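You operate a simulated robot arm through the tools that you are given. There is no shell and no other tool. Be economical: measure what you need, move in short steps, check, and stop when the job is done.

Carry out the task below with a simulated two-armed robot. There is one attempt and no reset: what you move stays moved.

## Task
Take the red band green dryer tube and put it on top of the blue band hose box. Press the zero key three times. Push the nozzles drawer shut. Close the gloves drawer. Fetch the 2 grey mixer insert from the shelf under the blue groove and set it on the shelf under the red groove. Take the yellow sponge and put it on the panel bay of the side bench. Turn the tool air dial to 2. Fetch the orange hose end and stand it on top of the yellow band plugs box. Put the blue band plug box on the high shelf of the panel bay. Put the yellow sign on top of the teal band boards box. Stack the 5 pleated filter from the top of the stock counter on top of the 10 pleated filter. Put the clear bottle marked "hose" from the top of the stock counter in the grey board holder and the clear bottle marked "RIG" on the free end of the board counter. Pull the door of the wall port open. Do these in any order. Set down upright: orange hose end, clear bottle.

The check looks at the end state, three seconds after you hand in, the way a careful person would. Anything else that was tipped, shoved, dropped, spilled or broken makes it a failure.

## Robot
Two 7-joint arms with four-finger grippers on one trunk, on a base that drives. Base frame: it is fixed to the floor where the robot stands at the start and does not move with it; the origin is under the middle of the robot, x ahead of it, y to its left, z up; the surface under the hand at the start is at about z = 0.6. Units: m, degrees, N and s.
The left shoulder is at the start at [0.04, 0.181, 1.13], the right one opposite. With the tool pointing down near the work surface each hand reaches from about 0.1 to 0.8 m from the robot's upright axis, wherever it stands, measured 20 degrees to its own side. Places, roughly: blue band hose box [-2.25, -1.75, 1.75]; blue band plug box [-2, -1.5, 1.25]; clear bottle [-2, -6, 1]; door of the wall port [-2.1, -5, 0.9]; free end of the board counter (40x20 cm) [-2.02, -7.9, 0.82]; gloves drawer [-0.9, 0.4, 0.5]; grey board holder (15x21 cm) [-2.06, -7.5, 0.82]; grey mixer insert [-2, -3.5, 0.5]; high shelf of the panel bay (22x42 cm) [-2.12, -0.76, 1.6]; nozzles drawer [-0.9, 0.5, 0.6]; orange hose end (5x5x14 cm) [-2.2, -2.2, 0.9]; panel bay of the side bench [-2, -0.8, 0.8]; pleated filter [-2, -6, 1]; red band green dryer tube (7x7x25 cm) [0.7, -0.2, 0.7]; shelf under the red groove [-2.1, -4.5, 0.5]; teal band boards box [0, -3.75, 0.25]; tool air dial [-2.1, -2.3, 1.2]; yellow band plugs box [-1, 0.75, 1]; yellow sign [-2, -0.5, 1]; yellow sponge (10x7x4 cm) [-2.1, -3.1, 0.5]; zero key [0.2, -1.4, 1.2]. Payload 3.67 kg a hand.
The tool frame of a hand sits at the grasp point between the pads (the TCP): z along the fingers, y along the line on which they close. The tips reach 0.028 m beyond it. The gripper opens to 0.112 m. The gripper's body begins 0.073 m behind the TCP.
Orientation is told as [roll, pitch, yaw] about the base's x, y, z axes, in that order, counted from this pose: with the fingers straight down and closing along the base's y, the tool's x points along the base's -x, its y along +y and its z along -z.

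## Interface
- The arms move only by the tool jog_arm. It takes "left_steps", "right_steps" or both (then of equal length, played together; a hand with none holds still); each is a list of rows, each an object of numbers (a shift or turn left out is 0, a gripper value left out holds the last): "tx", "ty", "tz": the shift along the base's x, y, z in m; "wx", "wy", "wz": the turn, a rotation vector about the base's x, y, z in degrees. In form: [{"tx": .., "ty": .., "tz": .., "wx": .., "wy": .., "wz": ..}, ...]. A call has 1 to 12 rows; each row shifts and turns the commanded pose from where the row before left it. "left_gripper" and "right_gripper" are, for a hand that has rows, the gripper command, from -1 (fully open) to 1 (shut), values between in proportion, set as the call begins (left out, the last holds). A row lasts 0.2 s, in which the tool goes at most 0.05 m and 8.6 degrees; a call with a longer step from one row to the next is refused whole, and so is a gripper value outside its range. Where a pose cannot be reached the arm comes as near as it can. A force on the tool above 40 N (or 10 N above the force at the start of the call, whichever is more), or a blocked arm, ends the call early, and 0.2 s more pass. The fingers move at their own pace and stop on an object; they squeeze with about 41 N. The grip force told is the motor's: it shows also when the fingers shut on nothing. Time passes only in rows, and 0.2 s behind the last, so rows that do not move let the fingers close. It gives the time, the measured TCP pose, the force on the tool (base axes), the opening and the grip force at its end, in the units of the frame above (readings bear some noise), with the torque about the TCP (base axes, N m) and any sound that the robot's microphone picked up, and new pictures: "views" is both (left out), scene, wrist or none (wrist: the cameras of the hands that moved).
- Cameras (640 x 400 px; columns grow to the right, rows downward): "scene" is now at [0.0496, 0.0841, 1.3689]; the picture's right is [0.94, -0.34, -0.00], its down [-0.17, -0.47, -0.87] and it looks along [0.29, 0.81, -0.50] (base axes); focal length 214 px, centre (320, 200). "left" rides on the left gripper at [0.06, 0.018, -0.104] in its tool frame; the picture's right is [-0.29, 0.96, 0.00], its down [-0.80, -0.24, -0.55] and it looks along [-0.53, -0.16, 0.83] (tool axes); focal length 234 px, centre (320, 200). "right" rides on the right gripper at [0.06, -0.018, -0.104] in its tool frame; the picture's right is [0.29, 0.96, 0.00], its down [-0.80, 0.24, -0.55] and it looks along [-0.53, 0.16, 0.83] (tool axes); focal length 234 px, centre (320, 200). There is no depth. A picture from a camera that has moved, and an enlarged one, comes with that camera's place and axes in the base frame and with its lens.
- raise_lower(by): slides the trunk up (or, below 0, down) by that many m; the arms and the scene camera ride with it, the base frame stays. It gives what a move gives, with no picture.
- steer(legs): drives the robot by 1 to 6 legs, each [ahead, left, turn to the left] in m, m and degrees, along the robot's own axes; the way and the turn of a leg run together, so that a leg with both is an arc; at most 1.5 m and 180 degrees a leg. The arms and the cameras ride along, it lands a little off, and it stops where it bumps. It gives what a move gives, and a new picture of the scene camera.
- head_to(pan, tilt): turns the head with the scene camera to pan (to the left, within 86 degrees either way) and tilt (down, from -29 to 69), counted from straight ahead of the robot. It gives what a move gives, and a new picture of the scene camera.
- zoom(camera, box): a new picture of the part [left, top, right, bottom] of that camera's present view, enlarged. It takes no simulated time.
- job_done(): hands the job in; it is judged then, once.

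Work in short steps. Places have to be worked out from the pictures, the camera data and where the tool is seen: move nearer, look again, correct. Check each grasp and each placing, and mend what went wrong. You have 556 turns and 360 pictures in all, those below and enlarged ones among them. Open the grippers and draw the arms clear of the work before you hand the job in, unless the task says otherwise; then end with one line.

The tools are called by a JSON object that holds its "method" and its "body". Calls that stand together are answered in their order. jog_arm: Moves the arms, as the interface text tells. Its arguments: {"type":"object","properties":{"left_steps":{"type":"array","items":{"type":"object","properties":{"tx":{"type":"number"},"ty":{"type":"number"},"tz":{"type":"number"},"wx":{"type":"number"},"wy":{"type":"number"},"wz":{"type":"number"}}}},"left_gripper":{"type":"number"},"right_steps":{"type":"array","items":{"type":"object","properties":{"tx":{"type":"number"},"ty":{"type":"number"},"tz":{"type":"number"},"wx":{"type":"number"},"wy":{"type":"number"},"wz":{"type":"number"}}}},"right_gripper":{"type":"number"},"views":{"type":"string","enum":["both","scene","wrist","none"]}},"required":[]} The other tools are called the same way: raise_lower (by) slides the trunk up or down; steer (legs) drives the base; head_to (pan, tilt) turns the head that bears the scene camera; zoom (camera, box) takes an enlarged picture of a part of a camera's view; job_done () hands the job in.

At the start:

```text
clock: 0.0
left_position: [0.3966, 0.5771, 1.3338]
left_tcp_rot: [-0.1, 0.0, 0.0]
left_wrist_force: [-0.6, 0.0, -0.8]
left_wrist_torque: [0.02, 0.02, 0.0]
left_finger_gap: 0.1119
left_finger_force: 0.1
right_position: [0.4984, 0.0903, 1.2511]
right_tcp_rot: [0.0, 0.0, 0.0]
right_wrist_force: [0.1, -0.3, -1.1]
right_wrist_torque: [0.01, 0.0, -0.03]
right_finger_gap: 0.1118
right_finger_force: 0.0
trunk travel left (down, up): [-0.25, 0.264]
robot x, y, heading: [-0.0022, 0.0016, 0.0]
head pan, tilt: [70.2, 30.0]
```

scene: 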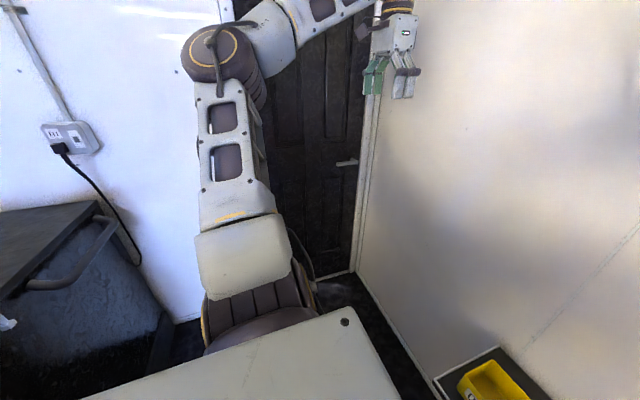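
right: 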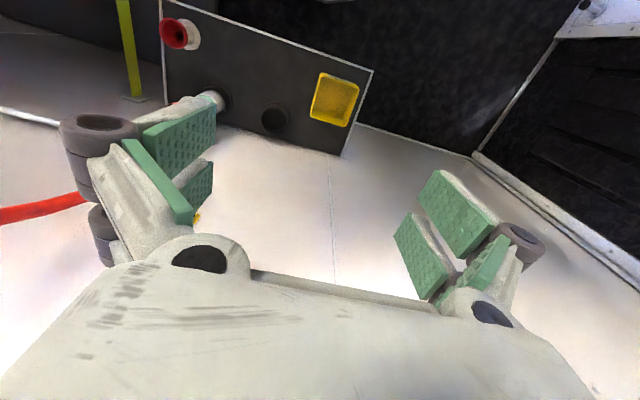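
left: 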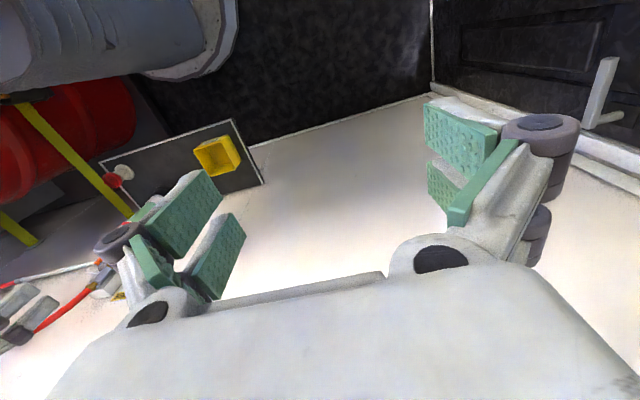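

The start view shows the left side only. I look ahead and down for the bench with the dryer tube.

{"method": "head_to", "body": {"pan": -10, "tilt": 35}}

{"method": "head_to", "body": {"pan": -80, "tilt": 15}}

```text
clock: 1.5
left_position: [0.3958, 0.5778, 1.3322]
left_tcp_rot: [0.0, 0.0, 0.0]
left_wrist_force: [-0.6, -0.8, -0.5]
left_wrist_torque: [0.03, 0.02, -0.02]
left_finger_gap: 0.1121
left_finger_force: 0.0
right_position: [0.4983, 0.0908, 1.2522]
right_tcp_rot: [0.1, 0.1, 0.0]
right_wrist_force: [-0.5, 0.4, 0.2]
right_wrist_torque: [-0.02, 0.02, 0.01]
right_finger_gap: 0.1121
right_finger_force: 0.1
trunk travel left (down, up): [-0.25, 0.264]
robot x, y, heading: [-0.0038, 0.0009, -0.1]
head pan, tilt: [-10.0, 35.0]
camera scene: at [0.1058, -0.0162, 1.3611], right [-0.17, -0.98, 0.0], down [-0.57, 0.1, -0.82], along [0.81, -0.14, -0.57], focal length 214 px, centre (320, 200)
```

scene: 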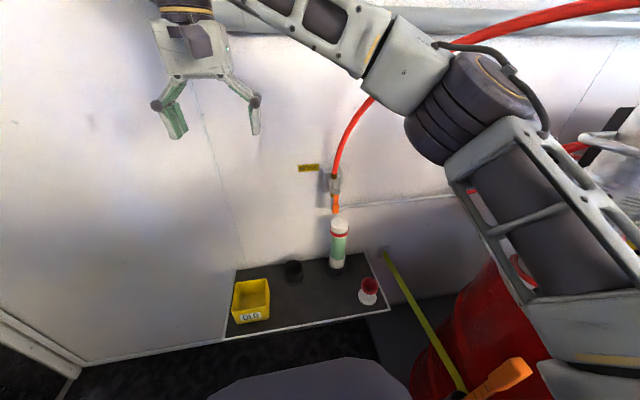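

```text
clock: 2.9
left_position: [0.3961, 0.5777, 1.3333]
left_tcp_rot: [-0.1, 0.0, 0.1]
left_wrist_force: [-0.3, -0.5, -0.1]
left_wrist_torque: [-0.01, 0.0, -0.01]
left_finger_gap: 0.112
left_finger_force: 0.1
right_position: [0.499, 0.0905, 1.2519]
right_tcp_rot: [0.1, 0.0, 0.0]
right_wrist_force: [0.3, 0.3, 0.2]
right_wrist_torque: [-0.01, -0.01, -0.01]
right_finger_gap: 0.112
right_finger_force: 0.0
trunk travel left (down, up): [-0.25, 0.264]
robot x, y, heading: [-0.0057, 0.0003, 0.0]
head pan, tilt: [-80.0, 15.0]
camera scene: at [0.0353, -0.093, 1.3931], right [-0.98, -0.17, 0.0], down [-0.05, 0.25, -0.97], along [0.17, -0.95, -0.26], focal length 214 px, centre (320, 200)
```

scene: 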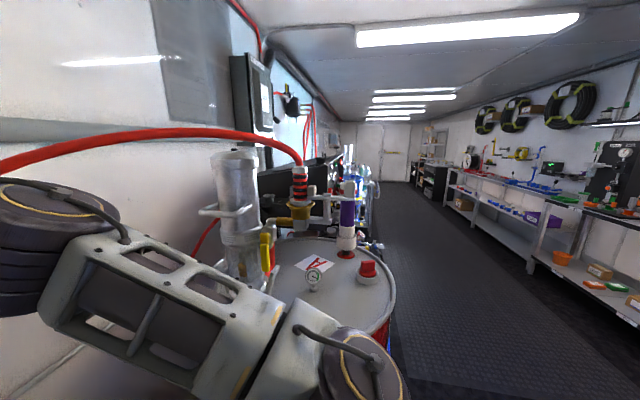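

The tube stands on the dark shelf ahead. I look again and enlarge it.

{"method": "head_to", "body": {"pan": -15, "tilt": 40}}

{"method": "zoom", "body": {"camera": "scene", "box": [200, 100, 440, 250]}}

```text
clock: 4.3
left_position: [0.3975, 0.577, 1.3334]
left_tcp_rot: [0.0, 0.0, -0.1]
left_wrist_force: [0.0, -0.5, 0.7]
left_wrist_torque: [0.0, 0.01, 0.01]
left_finger_gap: 0.112
left_finger_force: 0.0
right_position: [0.4994, 0.0906, 1.2505]
right_tcp_rot: [0.0, -0.1, 0.0]
right_wrist_force: [0.7, 0.1, 0.2]
right_wrist_torque: [0.0, 0.01, 0.01]
right_finger_gap: 0.1122
right_finger_force: 0.0
trunk travel left (down, up): [-0.25, 0.264]
robot x, y, heading: [0.0015, -0.0004, -0.1]
head pan, tilt: [-15.0, 40.0]
camera scene: at [0.1011, -0.0231, 1.3536], right [-0.26, -0.97, 0.0], down [-0.62, 0.17, -0.77], along [0.74, -0.2, -0.64], focal length 214 px, centre (320, 200)
```

scene: 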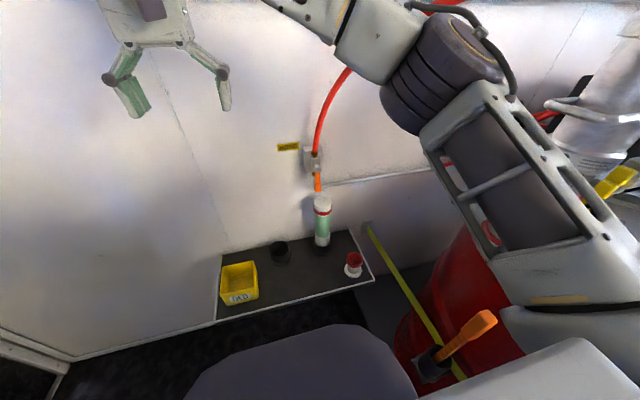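

```text
2.67 times, centred on (320, 175) of scene
camera zoom: at [0.1011, -0.0231, 1.3536], right [-0.26, -0.97, 0.0], down [-0.62, 0.17, -0.77], along [0.74, -0.2, -0.64], focal length 572 px, centre (320, 267)
```

zoom: 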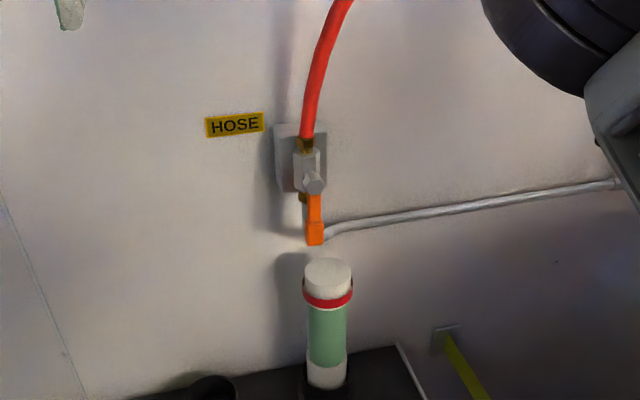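

Tube stands at about (0.67, -0.187), z 0.60–0.85, with a hose nozzle above it, so I'll take it from the front. First I swing the right hand to point forward.

{"method": "jog_arm", "body": {"right_steps": [{"tx": -0.012, "ty": -0.025, "tz": -0.02, "wy": -8.2}, {"tx": -0.012, "ty": -0.025, "tz": -0.02, "wy": -8.2}, {"tx": -0.012, "ty": -0.025, "tz": -0.02, "wy": -8.2}, {"tx": -0.012, "ty": -0.025, "tz": -0.02, "wy": -8.2}, {"tx": -0.012, "ty": -0.025, "tz": -0.02, "wy": -8.2}, {"tx": -0.012, "ty": -0.025, "tz": -0.02, "wy": -8.2}, {"tx": -0.012, "ty": -0.025, "tz": -0.02, "wy": -8.2}, {"tx": -0.012, "ty": -0.025, "tz": -0.02, "wy": -8.2}, {"tx": -0.012, "ty": -0.025, "tz": -0.02, "wy": -8.2}, {"tx": -0.012, "ty": -0.025, "tz": -0.02, "wy": -8.2}, {"tx": 0, "ty": -0.025, "tz": -0.02, "wy": -8.2}], "right_gripper": -1}}

```text
clock: 6.7
left_position: [0.3869, 0.5681, 1.3375]
left_tcp_rot: [0.2, -0.6, -0.3]
left_wrist_force: [-2.4, 0.5, 0.8]
left_wrist_torque: [-0.04, -0.2, 0.01]
left_finger_gap: 0.1118
left_finger_force: 0.1
right_position: [0.4744, -0.0846, 1.0499]
right_tcp_rot: [50.1, -88.3, -49.9]
right_wrist_force: [3.0, -11.9, -4.0]
right_wrist_torque: [-0.07, -0.44, 1.01]
right_finger_gap: 0.112
right_finger_force: 0.0
right hand out of reach, approached as far as the arm can: row 7, 8, 9, 10, 11
trunk travel left (down, up): [-0.25, 0.264]
robot x, y, heading: [-0.004, -0.0045, -0.1]
head pan, tilt: [-15.0, 40.0]
camera scene: at [0.0879, -0.0311, 1.355], right [-0.26, -0.96, 0.0], down [-0.61, 0.17, -0.77], along [0.74, -0.2, -0.64], focal length 214 px, centre (320, 200)
camera right: at [0.3694, -0.1008, 0.9908], right [-0.01, 0.96, -0.27], down [-0.54, 0.22, 0.81], along [0.84, 0.15, 0.52], focal length 234 px, centre (320, 200)
```

scene: 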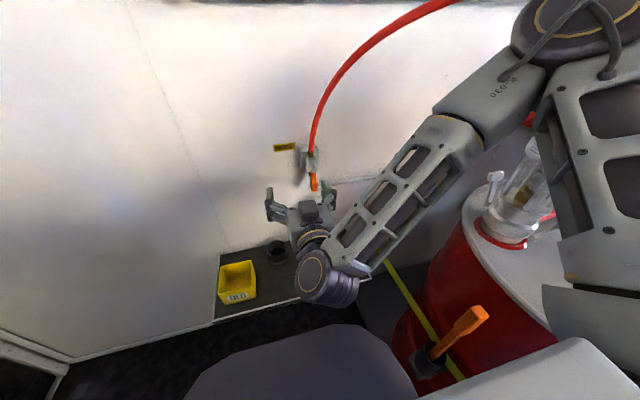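
right: 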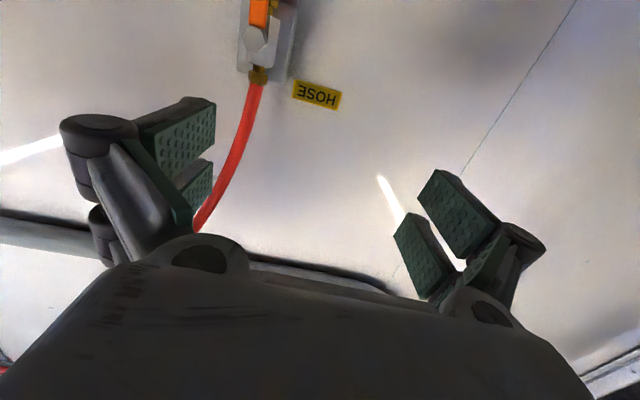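

The hand is level but the commanded spot was too near the body. I push it out to x≈0.52 and then down to z≈0.75 in front of the tube.

{"method": "jog_arm", "body": {"right_steps": [{"tx": 0.045}, {"tx": 0.045}, {"tx": 0.045}, {"tz": -0.04}, {"tz": -0.04}, {"tz": -0.04}, {"tz": -0.04}, {"tz": -0.04}, {"tz": -0.04}, {"tz": -0.04}, {}]}}

```text
clock: 9.1
left_position: [0.3972, 0.5766, 1.333]
left_tcp_rot: [0.1, 0.0, 0.0]
left_wrist_force: [-0.6, 0.2, -0.4]
left_wrist_torque: [0.01, -0.01, -0.02]
left_finger_gap: 0.1121
left_finger_force: 0.0
right_position: [0.5952, 0.0236, 0.8408]
right_tcp_rot: [7.1, -89.8, -7.6]
right_wrist_force: [0.3, 0.0, 0.8]
right_wrist_torque: [0.0, 0.01, -0.01]
right_finger_gap: 0.112
right_finger_force: 0.0
right hand out of reach, approached as far as the arm can: row 4, 5, 6, 7, 8, 9, 10
trunk travel left (down, up): [-0.25, 0.264]
robot x, y, heading: [-0.0003, 0.0023, -0.0]
head pan, tilt: [-15.0, 40.0]
camera scene: at [0.1009, -0.0234, 1.3536], right [-0.26, -0.97, 0.0], down [-0.62, 0.17, -0.77], along [0.74, -0.2, -0.64], focal length 214 px, centre (320, 200)
camera right: at [0.4894, 0.0068, 0.7821], right [0.01, 0.96, -0.29], down [-0.55, 0.24, 0.8], along [0.84, 0.15, 0.53], focal length 234 px, centre (320, 200)
```

scene: 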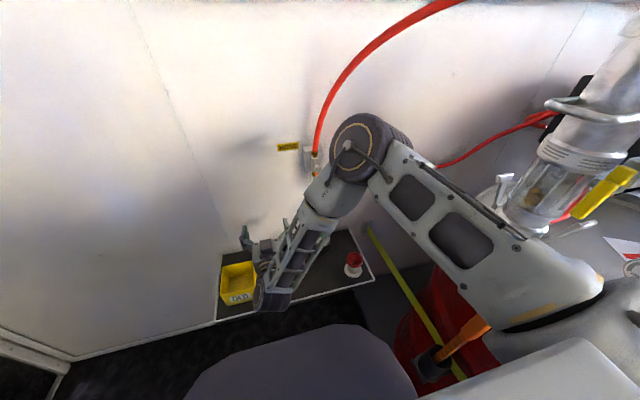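
right: 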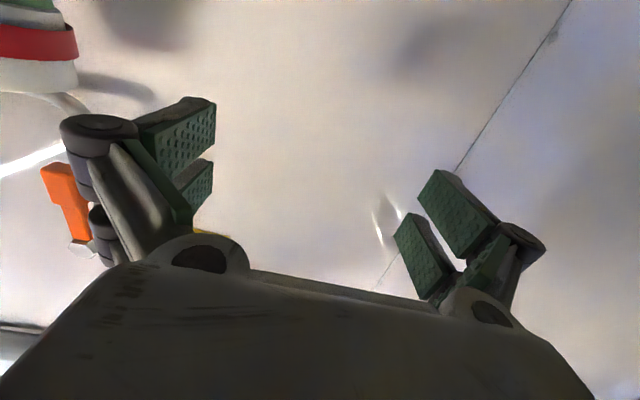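

The elbow gets near the hose, so working this close isn't good. I lift the right hand back up and fold it, then turn round to look behind before making room.

{"method": "jog_arm", "body": {"right_steps": [{"tz": 0.045}, {"tz": 0.045}, {"tz": 0.045}, {"tz": 0.045}, {"tz": 0.045}, {"tz": 0.045}, {"tz": 0.045}, {"wy": 8, "ty": 0.02}, {"wy": 8, "ty": 0.02}, {"wy": 8, "ty": 0.02}, {"wy": 8, "ty": 0.02}, {"wy": 8, "ty": 0.02}], "views": "none"}}

{"method": "jog_arm", "body": {"right_steps": [{"wy": 8, "tx": -0.02}, {"wy": 8, "tx": -0.02}, {"wy": 8, "tx": -0.02}, {"wy": 8, "tx": -0.02}, {"wy": 8, "tx": -0.02}, {"wy": 8, "tx": -0.02}], "left_steps": [{"tx": -0.02}, {"tx": -0.02}, {"tx": -0.02}, {"ty": -0.04}, {"ty": -0.04}, {"ty": -0.04}], "views": "scene"}}

```text
clock: 11.7
left_position: [0.397, 0.5777, 1.3331]
left_tcp_rot: [0.0, 0.0, 0.0]
left_wrist_force: [-1.3, -0.6, -0.1]
left_wrist_torque: [-0.03, -0.01, 0.0]
left_finger_gap: 0.112
left_finger_force: 0.1
right_position: [0.5948, 0.1253, 1.1549]
right_tcp_rot: [0.0, -50.0, 0.0]
right_wrist_force: [0.2, 0.2, -0.4]
right_wrist_torque: [-0.04, -0.01, 0.02]
right_finger_gap: 0.1119
right_finger_force: 0.1
trunk travel left (down, up): [-0.25, 0.264]
robot x, y, heading: [0.0018, -0.0007, 0.2]
head pan, tilt: [-15.0, 40.0]
```

```text
clock: 13.1
left_position: [0.3375, 0.4548, 1.3336]
left_tcp_rot: [0.1, 0.0, 0.1]
left_wrist_force: [0.6, -0.8, -0.5]
left_wrist_torque: [0.02, 0.03, -0.01]
left_finger_gap: 0.1119
left_finger_force: 0.0
right_position: [0.4753, 0.1246, 1.1557]
right_tcp_rot: [0.0, -2.0, 0.0]
right_wrist_force: [-0.5, -0.5, -0.4]
right_wrist_torque: [0.03, 0.01, 0.01]
right_finger_gap: 0.1118
right_finger_force: 0.1
trunk travel left (down, up): [-0.25, 0.264]
robot x, y, heading: [0.0012, -0.0028, -0.0]
head pan, tilt: [-15.0, 40.0]
camera scene: at [0.1016, -0.0236, 1.3535], right [-0.26, -0.97, 0.0], down [-0.62, 0.17, -0.77], along [0.74, -0.2, -0.64], focal length 214 px, centre (320, 200)
```

scene: 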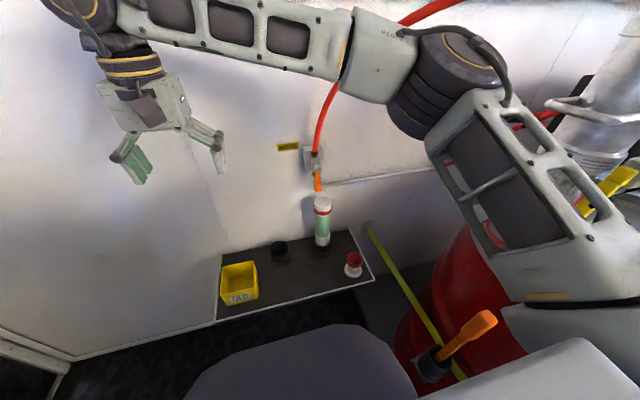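

Tube undisturbed. I turn left 90° to look around.

{"method": "steer", "body": {"legs": [[0, 0, 90]]}}

{"method": "head_to", "body": {"pan": 60, "tilt": 30}}

```text
clock: 17.8
left_position: [-0.4596, 0.3295, 1.3341]
left_tcp_rot: [0.0, -0.1, 90.8]
left_wrist_force: [-0.3, -1.1, 0.2]
left_wrist_torque: [0.02, 0.0, 0.0]
left_finger_gap: 0.1118
left_finger_force: 0.1
right_position: [-0.1316, 0.4729, 1.1573]
right_tcp_rot: [0.0, -2.2, 90.8]
right_wrist_force: [-0.2, -0.1, 0.1]
right_wrist_torque: [0.02, -0.01, -0.01]
right_finger_gap: 0.112
right_finger_force: 0.0
trunk travel left (down, up): [-0.25, 0.264]
robot x, y, heading: [-0.0014, 0.0005, 90.7]
head pan, tilt: [-15.0, 40.0]
camera scene: at [0.0191, 0.1015, 1.3535], right [0.97, -0.25, 0.0], down [-0.16, -0.62, -0.77], along [0.19, 0.74, -0.64], focal length 214 px, centre (320, 200)
```

scene: 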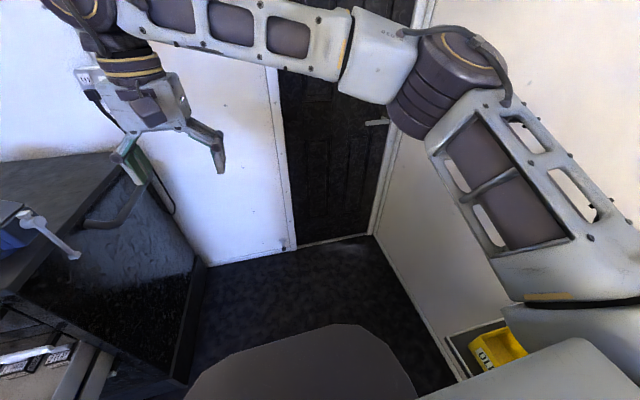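

```text
clock: 19.2
left_position: [-0.4595, 0.3307, 1.3337]
left_tcp_rot: [0.0, -0.1, 90.8]
left_wrist_force: [-0.3, 0.2, -0.3]
left_wrist_torque: [0.01, 0.0, 0.03]
left_finger_gap: 0.1121
left_finger_force: 0.1
right_position: [-0.1304, 0.4737, 1.1566]
right_tcp_rot: [0.0, -2.2, 90.8]
right_wrist_force: [0.0, 0.3, -0.2]
right_wrist_torque: [0.0, -0.02, -0.03]
right_finger_gap: 0.1123
right_finger_force: 0.1
trunk travel left (down, up): [-0.25, 0.264]
robot x, y, heading: [0.0013, 0.0032, 90.6]
head pan, tilt: [60.0, 30.0]
camera scene: at [-0.0807, 0.0633, 1.3689], right [0.49, 0.87, 0.0], down [0.44, -0.24, -0.87], along [-0.76, 0.42, -0.5], focal length 214 px, centre (320, 200)
```

scene: 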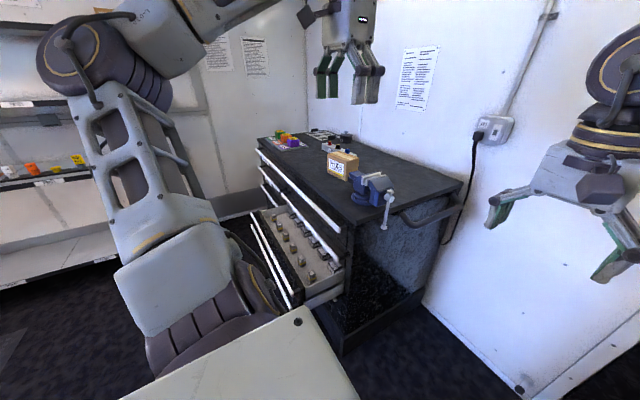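

The tool chest with the two open drawers is here, front facing -y. I enlarge it.

{"method": "zoom", "body": {"camera": "scene", "box": [210, 110, 490, 330]}}

```text
1.82 times, centred on (350, 220) of scene
camera zoom: at [-0.0807, 0.0633, 1.3689], right [0.49, 0.87, 0.0], down [0.44, -0.24, -0.87], along [-0.76, 0.42, -0.5], focal length 390 px, centre (266, 164)
```

zoom: 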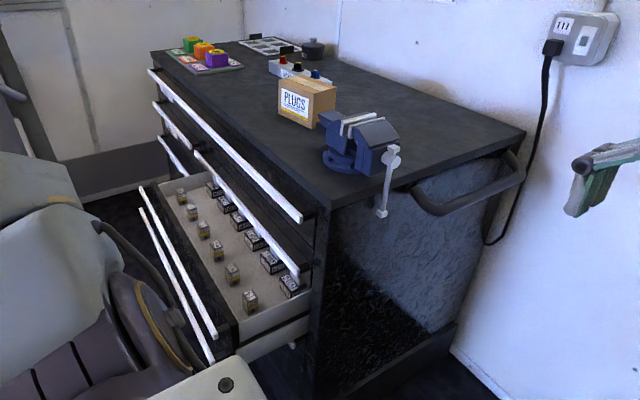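

I drive diagonally back and left to stand in front of the drawers, then look at them.

{"method": "steer", "body": {"legs": [[-0.5, 0.85, 0]]}}

{"method": "head_to", "body": {"pan": 0, "tilt": 50}}

```text
clock: 24.3
left_position: [-1.2938, -0.1787, 1.333]
left_tcp_rot: [0.0, -0.1, 90.8]
left_wrist_force: [0.2, 0.8, -0.1]
left_wrist_torque: [-0.03, 0.01, -0.03]
left_finger_gap: 0.1122
left_finger_force: 0.0
right_position: [-0.9653, -0.0379, 1.1561]
right_tcp_rot: [-0.1, -2.2, 90.7]
right_wrist_force: [-0.5, 0.2, 0.6]
right_wrist_torque: [-0.01, -0.01, -0.03]
right_finger_gap: 0.1119
right_finger_force: 0.1
trunk travel left (down, up): [-0.25, 0.264]
robot x, y, heading: [-0.8342, -0.5091, 90.7]
head pan, tilt: [60.0, 30.0]
camera scene: at [-0.9147, -0.4469, 1.3689], right [0.49, 0.87, 0.0], down [0.44, -0.24, -0.87], along [-0.76, 0.42, -0.5], focal length 214 px, centre (320, 200)
```

scene: 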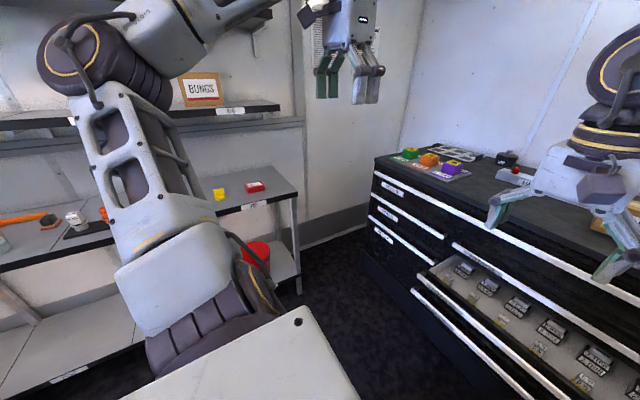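

```text
clock: 25.6
left_position: [-1.2933, -0.1788, 1.3337]
left_tcp_rot: [0.0, 0.0, 90.8]
left_wrist_force: [0.9, -0.7, 1.0]
left_wrist_torque: [0.02, 0.0, 0.08]
left_finger_gap: 0.1121
left_finger_force: 0.1
right_position: [-0.9644, -0.0373, 1.1555]
right_tcp_rot: [0.0, -2.2, 90.7]
right_wrist_force: [0.3, -0.3, 0.6]
right_wrist_torque: [0.03, 0.0, 0.0]
right_finger_gap: 0.1121
right_finger_force: 0.1
trunk travel left (down, up): [-0.25, 0.264]
robot x, y, heading: [-0.8351, -0.5094, 90.8]
head pan, tilt: [0.0, 50.0]
camera scene: at [-0.8368, -0.414, 1.3394], right [1.0, 0.01, 0.0], down [0.01, -0.77, -0.64], along [-0.01, 0.64, -0.77], focal length 214 px, centre (320, 200)
```

scene: 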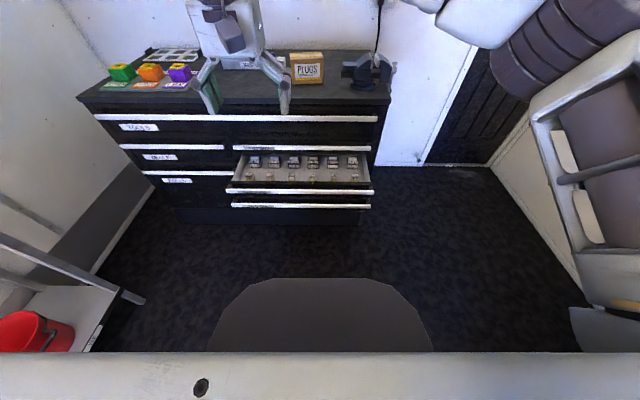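

{"method": "zoom", "body": {"camera": "scene", "box": [210, 130, 400, 230]}}

```text
3.37 times, centred on (305, 180) of scene
camera zoom: at [-0.8368, -0.414, 1.3394], right [1.0, 0.01, 0.0], down [0.01, -0.77, -0.64], along [-0.01, 0.64, -0.77], focal length 722 px, centre (370, 267)
```

zoom: 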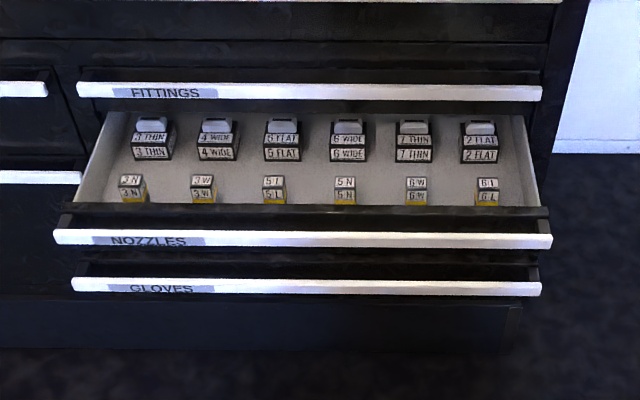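

Both drawers' handles are near y≈0.25 (nozzles z≈0.6, gloves z≈0.48), centred x≈-0.94, closed handles near y≈0.44. I move ahead 0.2 and lower the trunk, then tilt the left hand.

{"method": "steer", "body": {"legs": [[0.2, 0, 0]]}}

{"method": "raise_lower", "body": {"by": -0.15}}

{"method": "jog_arm", "body": {"left_steps": [{"tx": 0.035, "tz": -0.04, "wx": 8}, {"tx": 0.035, "tz": -0.04, "wx": 8}, {"tx": 0.035, "tz": -0.04, "wx": 8}, {"tx": 0.035, "tz": -0.04, "wx": 8}, {"tx": 0.035, "tz": -0.04, "wx": 8}, {"tx": 0.035, "tz": -0.04, "wx": 5}, {"tx": 0.035, "tz": -0.04}, {"tx": 0.035, "tz": -0.04}, {"tx": 0.035, "tz": -0.04}, {}], "left_gripper": 1}}

```text
clock: 27.2
left_position: [-1.2962, 0.0206, 1.3331]
left_tcp_rot: [0.0, 0.0, 90.8]
left_wrist_force: [0.0, 1.3, -0.2]
left_wrist_torque: [-0.01, 0.03, 0.01]
left_finger_gap: 0.112
left_finger_force: 0.0
right_position: [-0.968, 0.1634, 1.1555]
right_tcp_rot: [0.0, -2.2, 90.7]
right_wrist_force: [0.6, 0.3, -1.5]
right_wrist_torque: [-0.01, 0.02, -0.02]
right_finger_gap: 0.1121
right_finger_force: 0.0
trunk travel left (down, up): [-0.25, 0.264]
robot x, y, heading: [-0.8363, -0.3072, 90.9]
head pan, tilt: [0.0, 50.0]
camera scene: at [-0.8394, -0.2136, 1.3393], right [1.0, 0.01, 0.0], down [0.01, -0.77, -0.64], along [-0.01, 0.64, -0.77], focal length 214 px, centre (320, 200)
```

scene: 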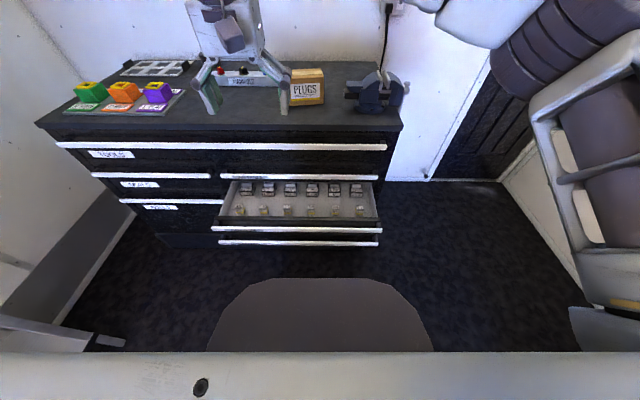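

```text
clock: 29.0
left_position: [-1.2951, 0.0203, 1.1832]
left_tcp_rot: [0.0, -0.1, 90.8]
left_wrist_force: [0.3, -0.5, 1.5]
left_wrist_torque: [0.0, 0.01, 0.03]
left_finger_gap: 0.112
left_finger_force: 0.1
right_position: [-0.9673, 0.1622, 1.0053]
right_tcp_rot: [0.1, -2.3, 90.8]
right_wrist_force: [-0.2, 0.0, 0.2]
right_wrist_torque: [0.02, 0.01, 0.02]
right_finger_gap: 0.112
right_finger_force: 0.0
trunk travel left (down, up): [-0.1, 0.414]
robot x, y, heading: [-0.8366, -0.3115, 90.7]
head pan, tilt: [0.0, 50.0]
```

```text
refused: row 1 steps farther than a row can; nothing moved
```

Step slightly too long. I also move the right hand aside to the right and up, while the left comes down in front of the drawers.

{"method": "jog_arm", "body": {"right_steps": [{"tx": 0.04, "tz": 0.02}, {"tx": 0.04, "tz": 0.02}, {"tx": 0.04, "tz": 0.02}, {"tx": 0.04, "tz": 0.02}, {"tx": 0.04, "tz": 0.02}, {"tx": 0.04, "tz": 0.02}, {"tx": 0.04, "tz": 0.02}, {"tx": 0.04, "tz": 0.02}, {}, {}, {}, {}], "left_steps": [{"tx": 0.03, "tz": -0.037, "wx": 8}, {"tx": 0.03, "tz": -0.037, "wx": 8}, {"tx": 0.03, "tz": -0.037, "wx": 8}, {"tx": 0.03, "tz": -0.037, "wx": 8}, {"tx": 0.03, "tz": -0.037, "wx": 8}, {"tx": 0.03, "tz": -0.037, "wx": 5}, {"tx": 0.03, "tz": -0.037}, {"tx": 0.03, "tz": -0.037}, {"tx": 0.03, "tz": -0.037}, {"tx": 0.03, "tz": -0.037}, {"tx": 0.03, "tz": -0.037}, {}], "left_gripper": 1, "views": "scene"}}

```text
clock: 31.6
left_position: [-0.9732, 0.1481, 0.8912]
left_tcp_rot: [-0.8, -44.9, 91.1]
left_wrist_force: [-0.4, -0.5, 0.3]
left_wrist_torque: [0.01, -0.01, -0.03]
left_finger_gap: 0.0004
left_finger_force: 35.9
left hand out of reach, approached as far as the arm can: row 5, 6, 7, 8, 9, 10
right_position: [-0.6486, 0.164, 1.1649]
right_tcp_rot: [0.1, -2.2, 90.8]
right_wrist_force: [0.1, -0.1, 0.4]
right_wrist_torque: [0.0, 0.01, -0.02]
right_finger_gap: 0.112
right_finger_force: 0.1
trunk travel left (down, up): [-0.1, 0.414]
robot x, y, heading: [-0.8352, -0.3147, 90.7]
head pan, tilt: [0.0, 50.0]
camera scene: at [-0.84, -0.2132, 1.1884], right [1.0, 0.01, 0.0], down [0.01, -0.77, -0.64], along [-0.01, 0.64, -0.77], focal length 214 px, centre (320, 200)
```

scene: 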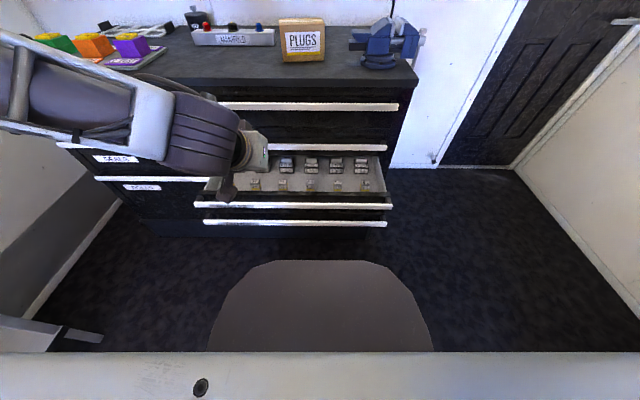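

The arm is too folded here. I back off 0.25 m to give it room, then bring the hand down to the nozzles handle height.

{"method": "steer", "body": {"legs": [[-0.25, 0, 0]]}}

{"method": "jog_arm", "body": {"left_steps": [{"tz": -0.04, "ty": 0.02}, {"tz": -0.04, "ty": 0.02}, {"tz": -0.04, "ty": 0.02}, {"tz": -0.04, "ty": 0.02}, {"ty": 0.03}, {}], "left_gripper": 1}}

```text
clock: 33.5
left_position: [-0.9704, -0.102, 0.8935]
left_tcp_rot: [-0.7, -45.0, 91.1]
left_wrist_force: [0.6, 0.2, 0.1]
left_wrist_torque: [0.02, 0.02, 0.0]
left_finger_gap: 0.0
left_finger_force: 35.1
right_position: [-0.6433, -0.0871, 1.1655]
right_tcp_rot: [0.1, -2.2, 90.6]
right_wrist_force: [0.8, -0.6, 0.8]
right_wrist_torque: [0.03, 0.01, -0.03]
right_finger_gap: 0.112
right_finger_force: 0.0
trunk travel left (down, up): [-0.1, 0.414]
robot x, y, heading: [-0.8337, -0.5593, 90.6]
head pan, tilt: [0.0, 50.0]
camera scene: at [-0.836, -0.4642, 1.1886], right [1.0, 0.01, 0.0], down [0.01, -0.77, -0.64], along [-0.01, 0.64, -0.77], focal length 214 px, centre (320, 200)
```

scene: 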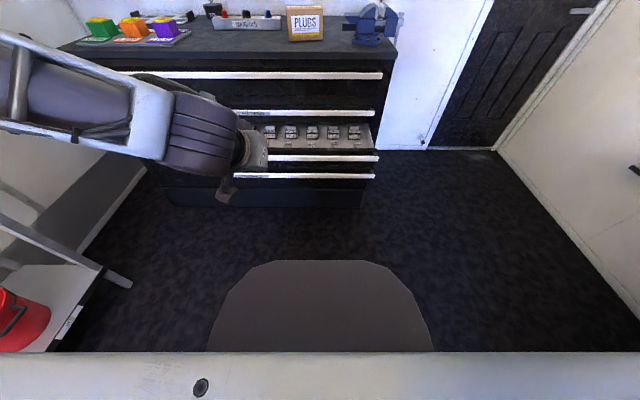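

```text
clock: 34.9
left_position: [-0.9718, 0.0105, 0.7312]
left_tcp_rot: [-0.7, -45.0, 91.0]
left_wrist_force: [0.7, 0.2, 1.1]
left_wrist_torque: [-0.01, -0.01, 0.06]
left_finger_gap: 0.0002
left_finger_force: 35.8
right_position: [-0.6442, -0.0861, 1.1649]
right_tcp_rot: [0.0, -2.2, 90.5]
right_wrist_force: [0.3, 0.5, 0.3]
right_wrist_torque: [-0.01, -0.01, 0.0]
right_finger_gap: 0.1119
right_finger_force: 0.0
trunk travel left (down, up): [-0.1, 0.414]
robot x, y, heading: [-0.8331, -0.5584, 90.5]
head pan, tilt: [0.0, 50.0]
camera scene: at [-0.8361, -0.4633, 1.1885], right [1.0, 0.01, 0.0], down [0.01, -0.77, -0.64], along [-0.01, 0.64, -0.77], focal length 214 px, centre (320, 200)
camera left: at [-0.9891, -0.1062, 0.7619], right [-0.96, 0.2, 0.2], down [0.23, 0.17, 0.96], along [0.15, 0.96, -0.21], focal length 234 px, centre (320, 200)
```

scene: 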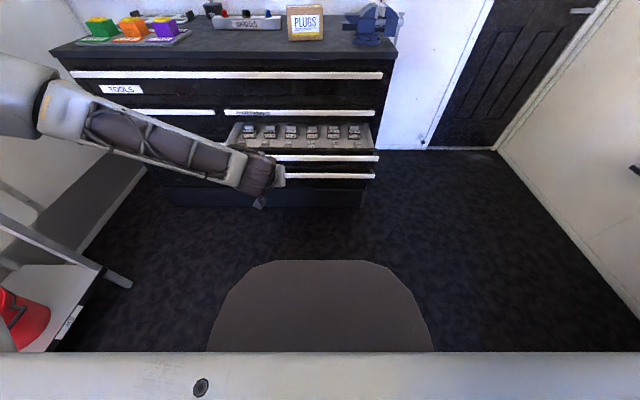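
left: 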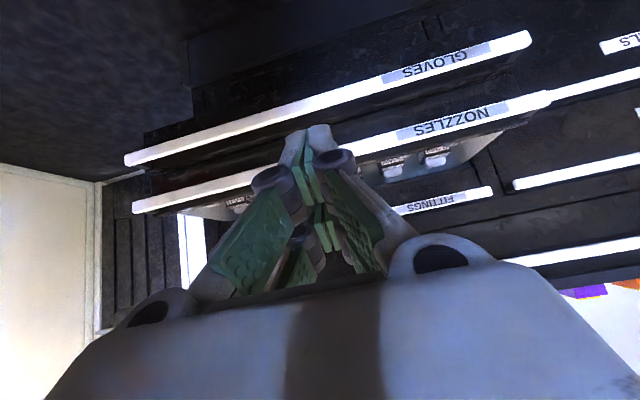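

From the wrist view the nozzles handle is at z≈0.614 and the gloves handle at z≈0.507. I lower to z≈0.63 and push the nozzles drawer.

{"method": "jog_arm", "body": {"left_steps": [{"tz": -0.033, "ty": 0.03}, {"tz": -0.033, "ty": 0.03, "tx": 0.02}, {"tz": -0.033, "ty": 0.03, "tx": 0.01}, {"ty": 0.03}, {"ty": 0.03}, {"ty": 0.03}, {"ty": 0.03}, {"ty": 0.03}, {}], "left_gripper": 1}}

```text
clock: 36.9
left_position: [-1.0334, 0.1773, 0.7193]
left_tcp_rot: [-0.7, -44.8, 91.0]
left_wrist_force: [0.1, 0.2, -0.1]
left_wrist_torque: [-0.02, -0.02, -0.06]
left_finger_gap: 0.0001
left_finger_force: 36.1
left hand out of reach, approached as far as the arm can: row 2, 3, 4, 5, 6, 7, 8
right_position: [-0.6447, -0.0862, 1.1658]
right_tcp_rot: [0.0, -2.2, 90.6]
right_wrist_force: [-0.6, 0.1, 0.3]
right_wrist_torque: [-0.01, -0.03, -0.03]
right_finger_gap: 0.1122
right_finger_force: 0.1
trunk travel left (down, up): [-0.1, 0.414]
robot x, y, heading: [-0.8363, -0.5616, 90.7]
head pan, tilt: [0.0, 50.0]
camera scene: at [-0.8359, -0.4632, 1.1884], right [1.0, 0.01, 0.0], down [0.01, -0.77, -0.64], along [-0.01, 0.64, -0.77], focal length 214 px, centre (320, 200)
camera left: at [-1.0517, 0.0603, 0.7511], right [-0.96, 0.2, 0.19], down [0.23, 0.18, 0.96], along [0.15, 0.96, -0.21], focal length 234 px, centre (320, 200)
```

scene: 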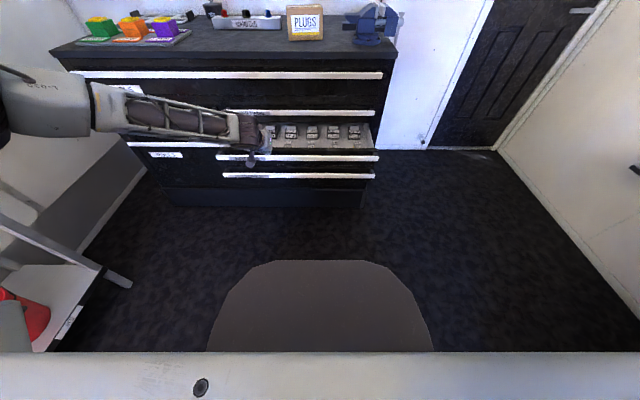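
left: 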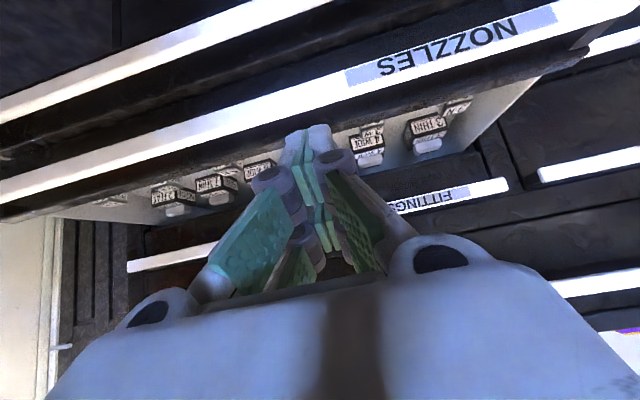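

The 45° tilt limits the arm at low height. I pull back and reduce the tilt to about 20°, then check the height reached.

{"method": "jog_arm", "body": {"left_steps": [{"ty": -0.045, "wx": -8}, {"ty": -0.045, "wx": -8}, {"ty": -0.03, "wx": -8}, {}, {}], "left_gripper": 1, "views": "wrist"}}

```text
clock: 38.0
left_position: [-1.036, 0.0586, 0.7194]
left_tcp_rot: [-0.2, -20.9, 90.7]
left_wrist_force: [0.3, -0.6, 0.2]
left_wrist_torque: [0.01, 0.01, -0.03]
left_finger_gap: 0.0
left_finger_force: 35.0
right_position: [-0.6437, -0.0866, 1.1654]
right_tcp_rot: [-0.1, -2.2, 90.6]
right_wrist_force: [0.1, -0.2, 0.3]
right_wrist_torque: [-0.02, -0.02, 0.02]
right_finger_gap: 0.112
right_finger_force: 0.1
trunk travel left (down, up): [-0.1, 0.414]
robot x, y, heading: [-0.8309, -0.5563, 90.5]
head pan, tilt: [0.0, 50.0]
camera left: at [-1.053, -0.0361, 0.796], right [-0.96, 0.26, 0.1], down [0.23, 0.55, 0.8], along [0.15, 0.79, -0.59], focal length 234 px, centre (320, 200)
```

left: 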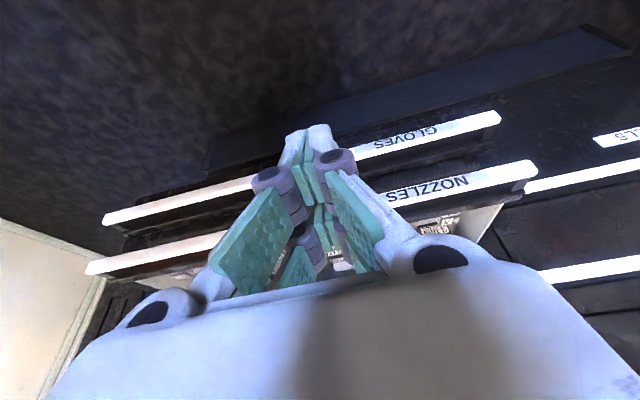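

Commanded pose follows the actual one, it seems. I lower straight and shift to x≈-0.94.

{"method": "jog_arm", "body": {"left_steps": [{"tz": -0.03, "tx": 0.03}, {"tz": -0.03, "tx": 0.03}, {"tz": -0.028, "tx": 0.03}, {}], "views": "none"}}

```text
clock: 39.0
left_position: [-0.9856, 0.0354, 0.6606]
left_tcp_rot: [-0.3, -21.0, 90.8]
left_wrist_force: [-0.2, 0.3, -0.3]
left_wrist_torque: [-0.03, 0.0, 0.01]
left_finger_gap: 0.0001
left_finger_force: 35.4
left hand out of reach, approached as far as the arm can: row 2, 3
right_position: [-0.6445, -0.086, 1.1653]
right_tcp_rot: [0.0, -2.2, 90.6]
right_wrist_force: [0.8, -0.2, -0.9]
right_wrist_torque: [-0.02, 0.01, 0.03]
right_finger_gap: 0.1123
right_finger_force: 0.0
trunk travel left (down, up): [-0.1, 0.414]
robot x, y, heading: [-0.8349, -0.5561, 90.6]
head pan, tilt: [0.0, 50.0]
```

I lower the trunk 3 cm to reach z≈0.63 and drive forward close to the handle; then push with the arm.

{"method": "raise_lower", "body": {"by": -0.03}}

{"method": "steer", "body": {"legs": [[0.16, 0, 0]]}}

{"method": "jog_arm", "body": {"left_steps": [{"ty": 0.02}, {"ty": 0.02}, {"ty": 0.02}, {"ty": 0.02}, {"ty": 0.02}, {"ty": 0.02}]}}

```text
clock: 39.8
left_position: [-0.9848, 0.0356, 0.6311]
left_tcp_rot: [-0.3, -20.9, 90.8]
left_wrist_force: [0.3, 0.6, 0.3]
left_wrist_torque: [-0.01, -0.03, -0.03]
left_finger_gap: 0.0
left_finger_force: 35.6
right_position: [-0.6439, -0.0874, 1.1344]
right_tcp_rot: [0.0, -2.1, 90.5]
right_wrist_force: [0.5, 0.3, 0.1]
right_wrist_torque: [0.0, 0.0, 0.0]
right_finger_gap: 0.1122
right_finger_force: 0.0
trunk travel left (down, up): [-0.07, 0.444]
robot x, y, heading: [-0.8377, -0.5561, 90.8]
head pan, tilt: [0.0, 50.0]
```

```text
clock: 41.2
left_position: [-0.9879, 0.1983, 0.63]
left_tcp_rot: [-0.4, -20.9, 90.9]
left_wrist_force: [-0.6, 0.6, -0.3]
left_wrist_torque: [-0.01, 0.02, 0.02]
left_finger_gap: 0.0
left_finger_force: 35.3
right_position: [-0.6455, 0.0781, 1.1341]
right_tcp_rot: [0.1, -2.0, 90.6]
right_wrist_force: [-0.1, 0.1, 0.1]
right_wrist_torque: [-0.04, -0.02, 0.0]
right_finger_gap: 0.112
right_finger_force: 0.0
trunk travel left (down, up): [-0.07, 0.444]
robot x, y, heading: [-0.837, -0.398, 90.7]
head pan, tilt: [0.0, 50.0]
camera scene: at [-0.8379, -0.2993, 1.158], right [1.0, 0.01, 0.0], down [0.01, -0.77, -0.64], along [-0.01, 0.64, -0.77], focal length 214 px, centre (320, 200)
```

scene: 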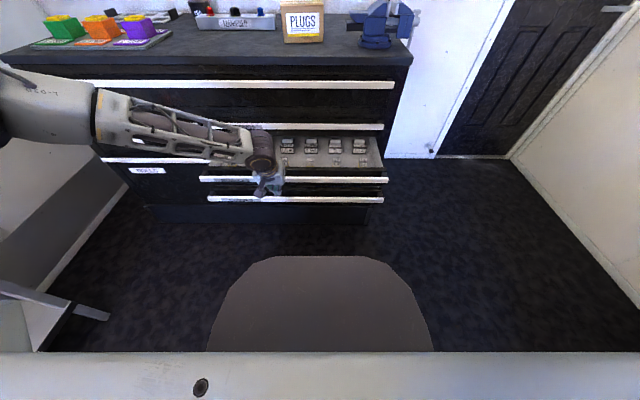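

```text
clock: 42.6
left_position: [-1.0312, 0.2759, 0.665]
left_tcp_rot: [-0.4, -21.0, 90.7]
left_wrist_force: [-0.1, -0.5, -0.5]
left_wrist_torque: [0.02, 0.0, 0.03]
left_finger_gap: 0.0
left_finger_force: 36.1
left hand out of reach, approached as far as the arm can: row 1, 2, 3, 4, 5, 6
right_position: [-0.6469, 0.0752, 1.1345]
right_tcp_rot: [0.0, -2.3, 90.7]
right_wrist_force: [0.2, -0.1, -1.2]
right_wrist_torque: [0.0, 0.0, 0.0]
right_finger_gap: 0.1121
right_finger_force: 0.0
trunk travel left (down, up): [-0.07, 0.444]
robot x, y, heading: [-0.8321, -0.3961, 90.7]
head pan, tilt: [0.0, 50.0]
camera scene: at [-0.838, -0.3005, 1.1581], right [1.0, 0.01, 0.0], down [0.01, -0.77, -0.64], along [-0.01, 0.64, -0.77], focal length 214 px, centre (320, 200)
camera left: at [-1.0491, 0.1822, 0.7397], right [-0.96, 0.26, 0.1], down [0.23, 0.55, 0.8], along [0.15, 0.8, -0.59], focal length 234 px, centre (320, 200)
```

scene: 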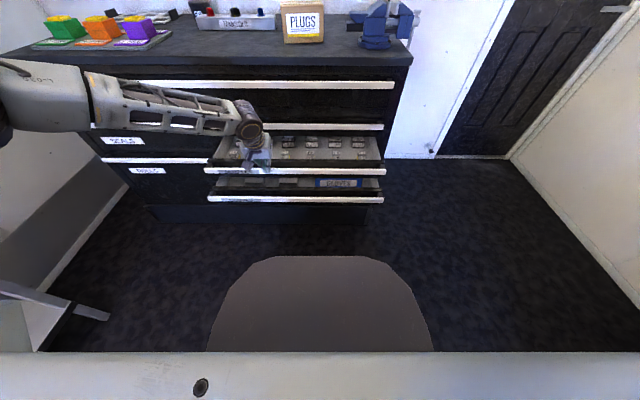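
left: 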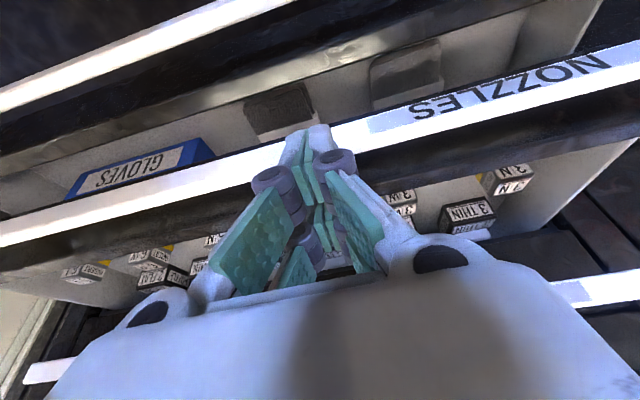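

The drawer moved a few cm, but the arm drifted up. I'll set the height with the trunk and push by driving the base gently.

{"method": "steer", "body": {"legs": [[-0.04, 0, 0]]}}

{"method": "raise_lower", "body": {"by": -0.035}}

{"method": "steer", "body": {"legs": [[0.15, 0, 0]]}}

```text
clock: 43.5
left_position: [-1.0307, 0.2359, 0.6658]
left_tcp_rot: [-0.4, -21.1, 90.8]
left_wrist_force: [-0.3, -1.3, 0.0]
left_wrist_torque: [0.06, 0.0, 0.03]
left_finger_gap: 0.0002
left_finger_force: 36.1
right_position: [-0.6452, 0.033, 1.1357]
right_tcp_rot: [0.0, -2.3, 90.7]
right_wrist_force: [-0.2, -1.5, 0.3]
right_wrist_torque: [0.11, 0.05, -0.03]
right_finger_gap: 0.1121
right_finger_force: 0.0
trunk travel left (down, up): [-0.07, 0.444]
robot x, y, heading: [-0.8358, -0.4363, 90.7]
head pan, tilt: [0.0, 50.0]
camera scene: at [-0.8374, -0.3428, 1.1583], right [1.0, 0.01, 0.0], down [0.01, -0.76, -0.64], along [-0.01, 0.64, -0.76], focal length 214 px, centre (320, 200)
```

scene: 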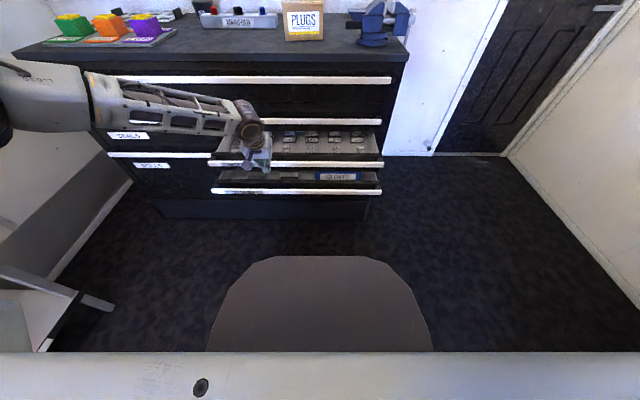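

```text
clock: 44.3
left_position: [-1.0313, 0.2363, 0.6303]
left_tcp_rot: [-0.5, -21.0, 90.8]
left_wrist_force: [-0.3, 0.3, 0.0]
left_wrist_torque: [-0.03, -0.02, -0.01]
left_finger_gap: 0.0002
left_finger_force: 35.4
right_position: [-0.6453, 0.0351, 1.0998]
right_tcp_rot: [0.0, -2.3, 90.6]
right_wrist_force: [-1.6, -0.8, 0.0]
right_wrist_torque: [0.02, 0.0, -0.02]
right_finger_gap: 0.112
right_finger_force: 0.1
trunk travel left (down, up): [-0.035, 0.479]
robot x, y, heading: [-0.8336, -0.4373, 90.6]
head pan, tilt: [0.0, 50.0]
```

```text
clock: 45.7
left_position: [-1.0342, 0.3827, 0.6288]
left_tcp_rot: [-0.4, -20.8, 90.8]
left_wrist_force: [-0.2, -0.1, -0.4]
left_wrist_torque: [-0.04, -0.04, -0.04]
left_finger_gap: 0.0
left_finger_force: 35.6
right_position: [-0.6477, 0.1833, 1.0988]
right_tcp_rot: [-0.1, -2.1, 90.7]
right_wrist_force: [0.4, 0.9, -0.2]
right_wrist_torque: [-0.05, 0.01, -0.06]
right_finger_gap: 0.1123
right_finger_force: 0.1
trunk travel left (down, up): [-0.035, 0.479]
robot x, y, heading: [-0.8339, -0.292, 90.5]
head pan, tilt: [0.0, 50.0]
camera scene: at [-0.8392, -0.193, 1.1232], right [1.0, 0.01, 0.0], down [0.01, -0.77, -0.64], along [-0.01, 0.64, -0.77], focal length 214 px, centre (320, 200)
```

scene: 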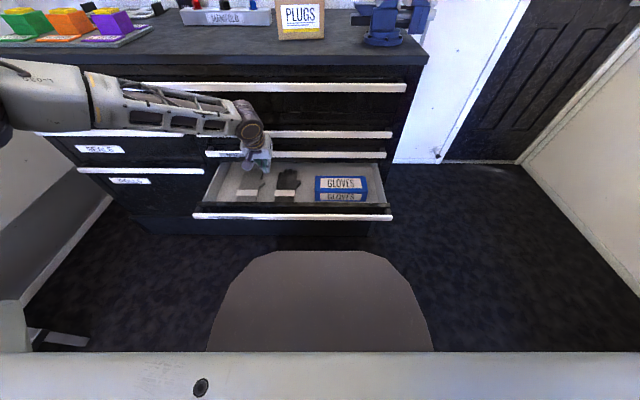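

Nozzles drawer is nearly shut. I push 3 cm further.

{"method": "steer", "body": {"legs": [[0.03, 0, 0]]}}

{"method": "zoom", "body": {"camera": "left", "box": [0, 0, 640, 400]}}

```text
clock: 46.7
left_position: [-1.0324, 0.4054, 0.6283]
left_tcp_rot: [-0.3, -20.2, 90.8]
left_wrist_force: [0.1, -0.3, 1.1]
left_wrist_torque: [0.01, -0.01, 0.01]
left_finger_gap: 0.0
left_finger_force: 35.9
right_position: [-0.6491, 0.2118, 1.0985]
right_tcp_rot: [0.0, -2.1, 90.9]
right_wrist_force: [0.1, 0.0, 0.9]
right_wrist_torque: [-0.01, 0.01, 0.0]
right_finger_gap: 0.1122
right_finger_force: 0.0
trunk travel left (down, up): [-0.035, 0.479]
robot x, y, heading: [-0.8358, -0.2659, 90.7]
head pan, tilt: [0.0, 50.0]
stopped in leg 1: the force on the tool passed its limit at 78 N (the readings are from after the stop); the commanded pose is now the measured one
camera scene: at [-0.8399, -0.1663, 1.1233], right [1.0, 0.01, 0.0], down [0.01, -0.77, -0.64], along [-0.01, 0.64, -0.77], focal length 214 px, centre (320, 200)
```

scene: 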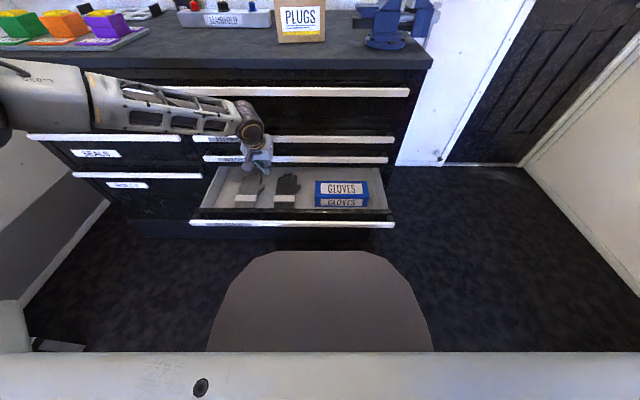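

```text
1.00 times, centred on (320, 200) of left (not enlarged: the box is as wide or as high as the picture)
camera zoom: at [-1.0503, 0.3115, 0.7046], right [-0.96, 0.26, 0.09], down [0.23, 0.56, 0.8], along [0.15, 0.79, -0.6], focal length 234 px, centre (320, 200)
```

zoom: 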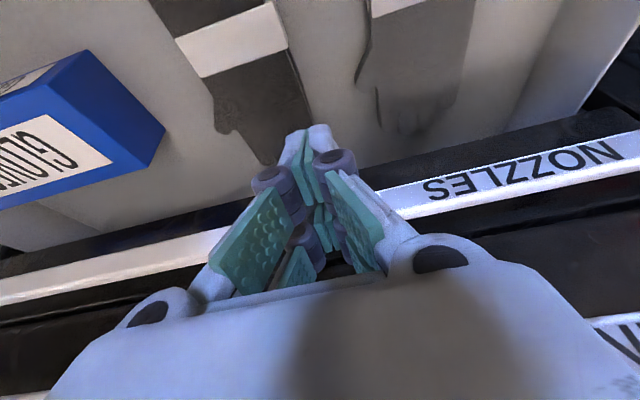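

It met a firm stop at y≈0.405. I check alignment of nozzles with the fittings handle above.

{"method": "zoom", "body": {"camera": "scene", "box": [20, 70, 440, 240]}}

```text
1.52 times, centred on (230, 155) of scene
camera zoom: at [-0.8399, -0.1663, 1.1233], right [1.0, 0.01, 0.0], down [0.01, -0.77, -0.64], along [-0.01, 0.64, -0.77], focal length 327 px, centre (457, 269)
```

zoom: 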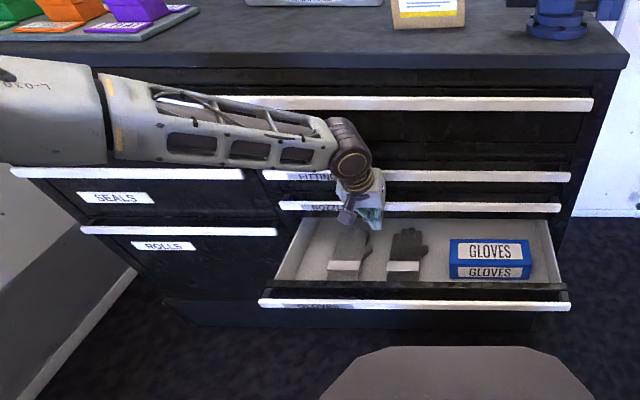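

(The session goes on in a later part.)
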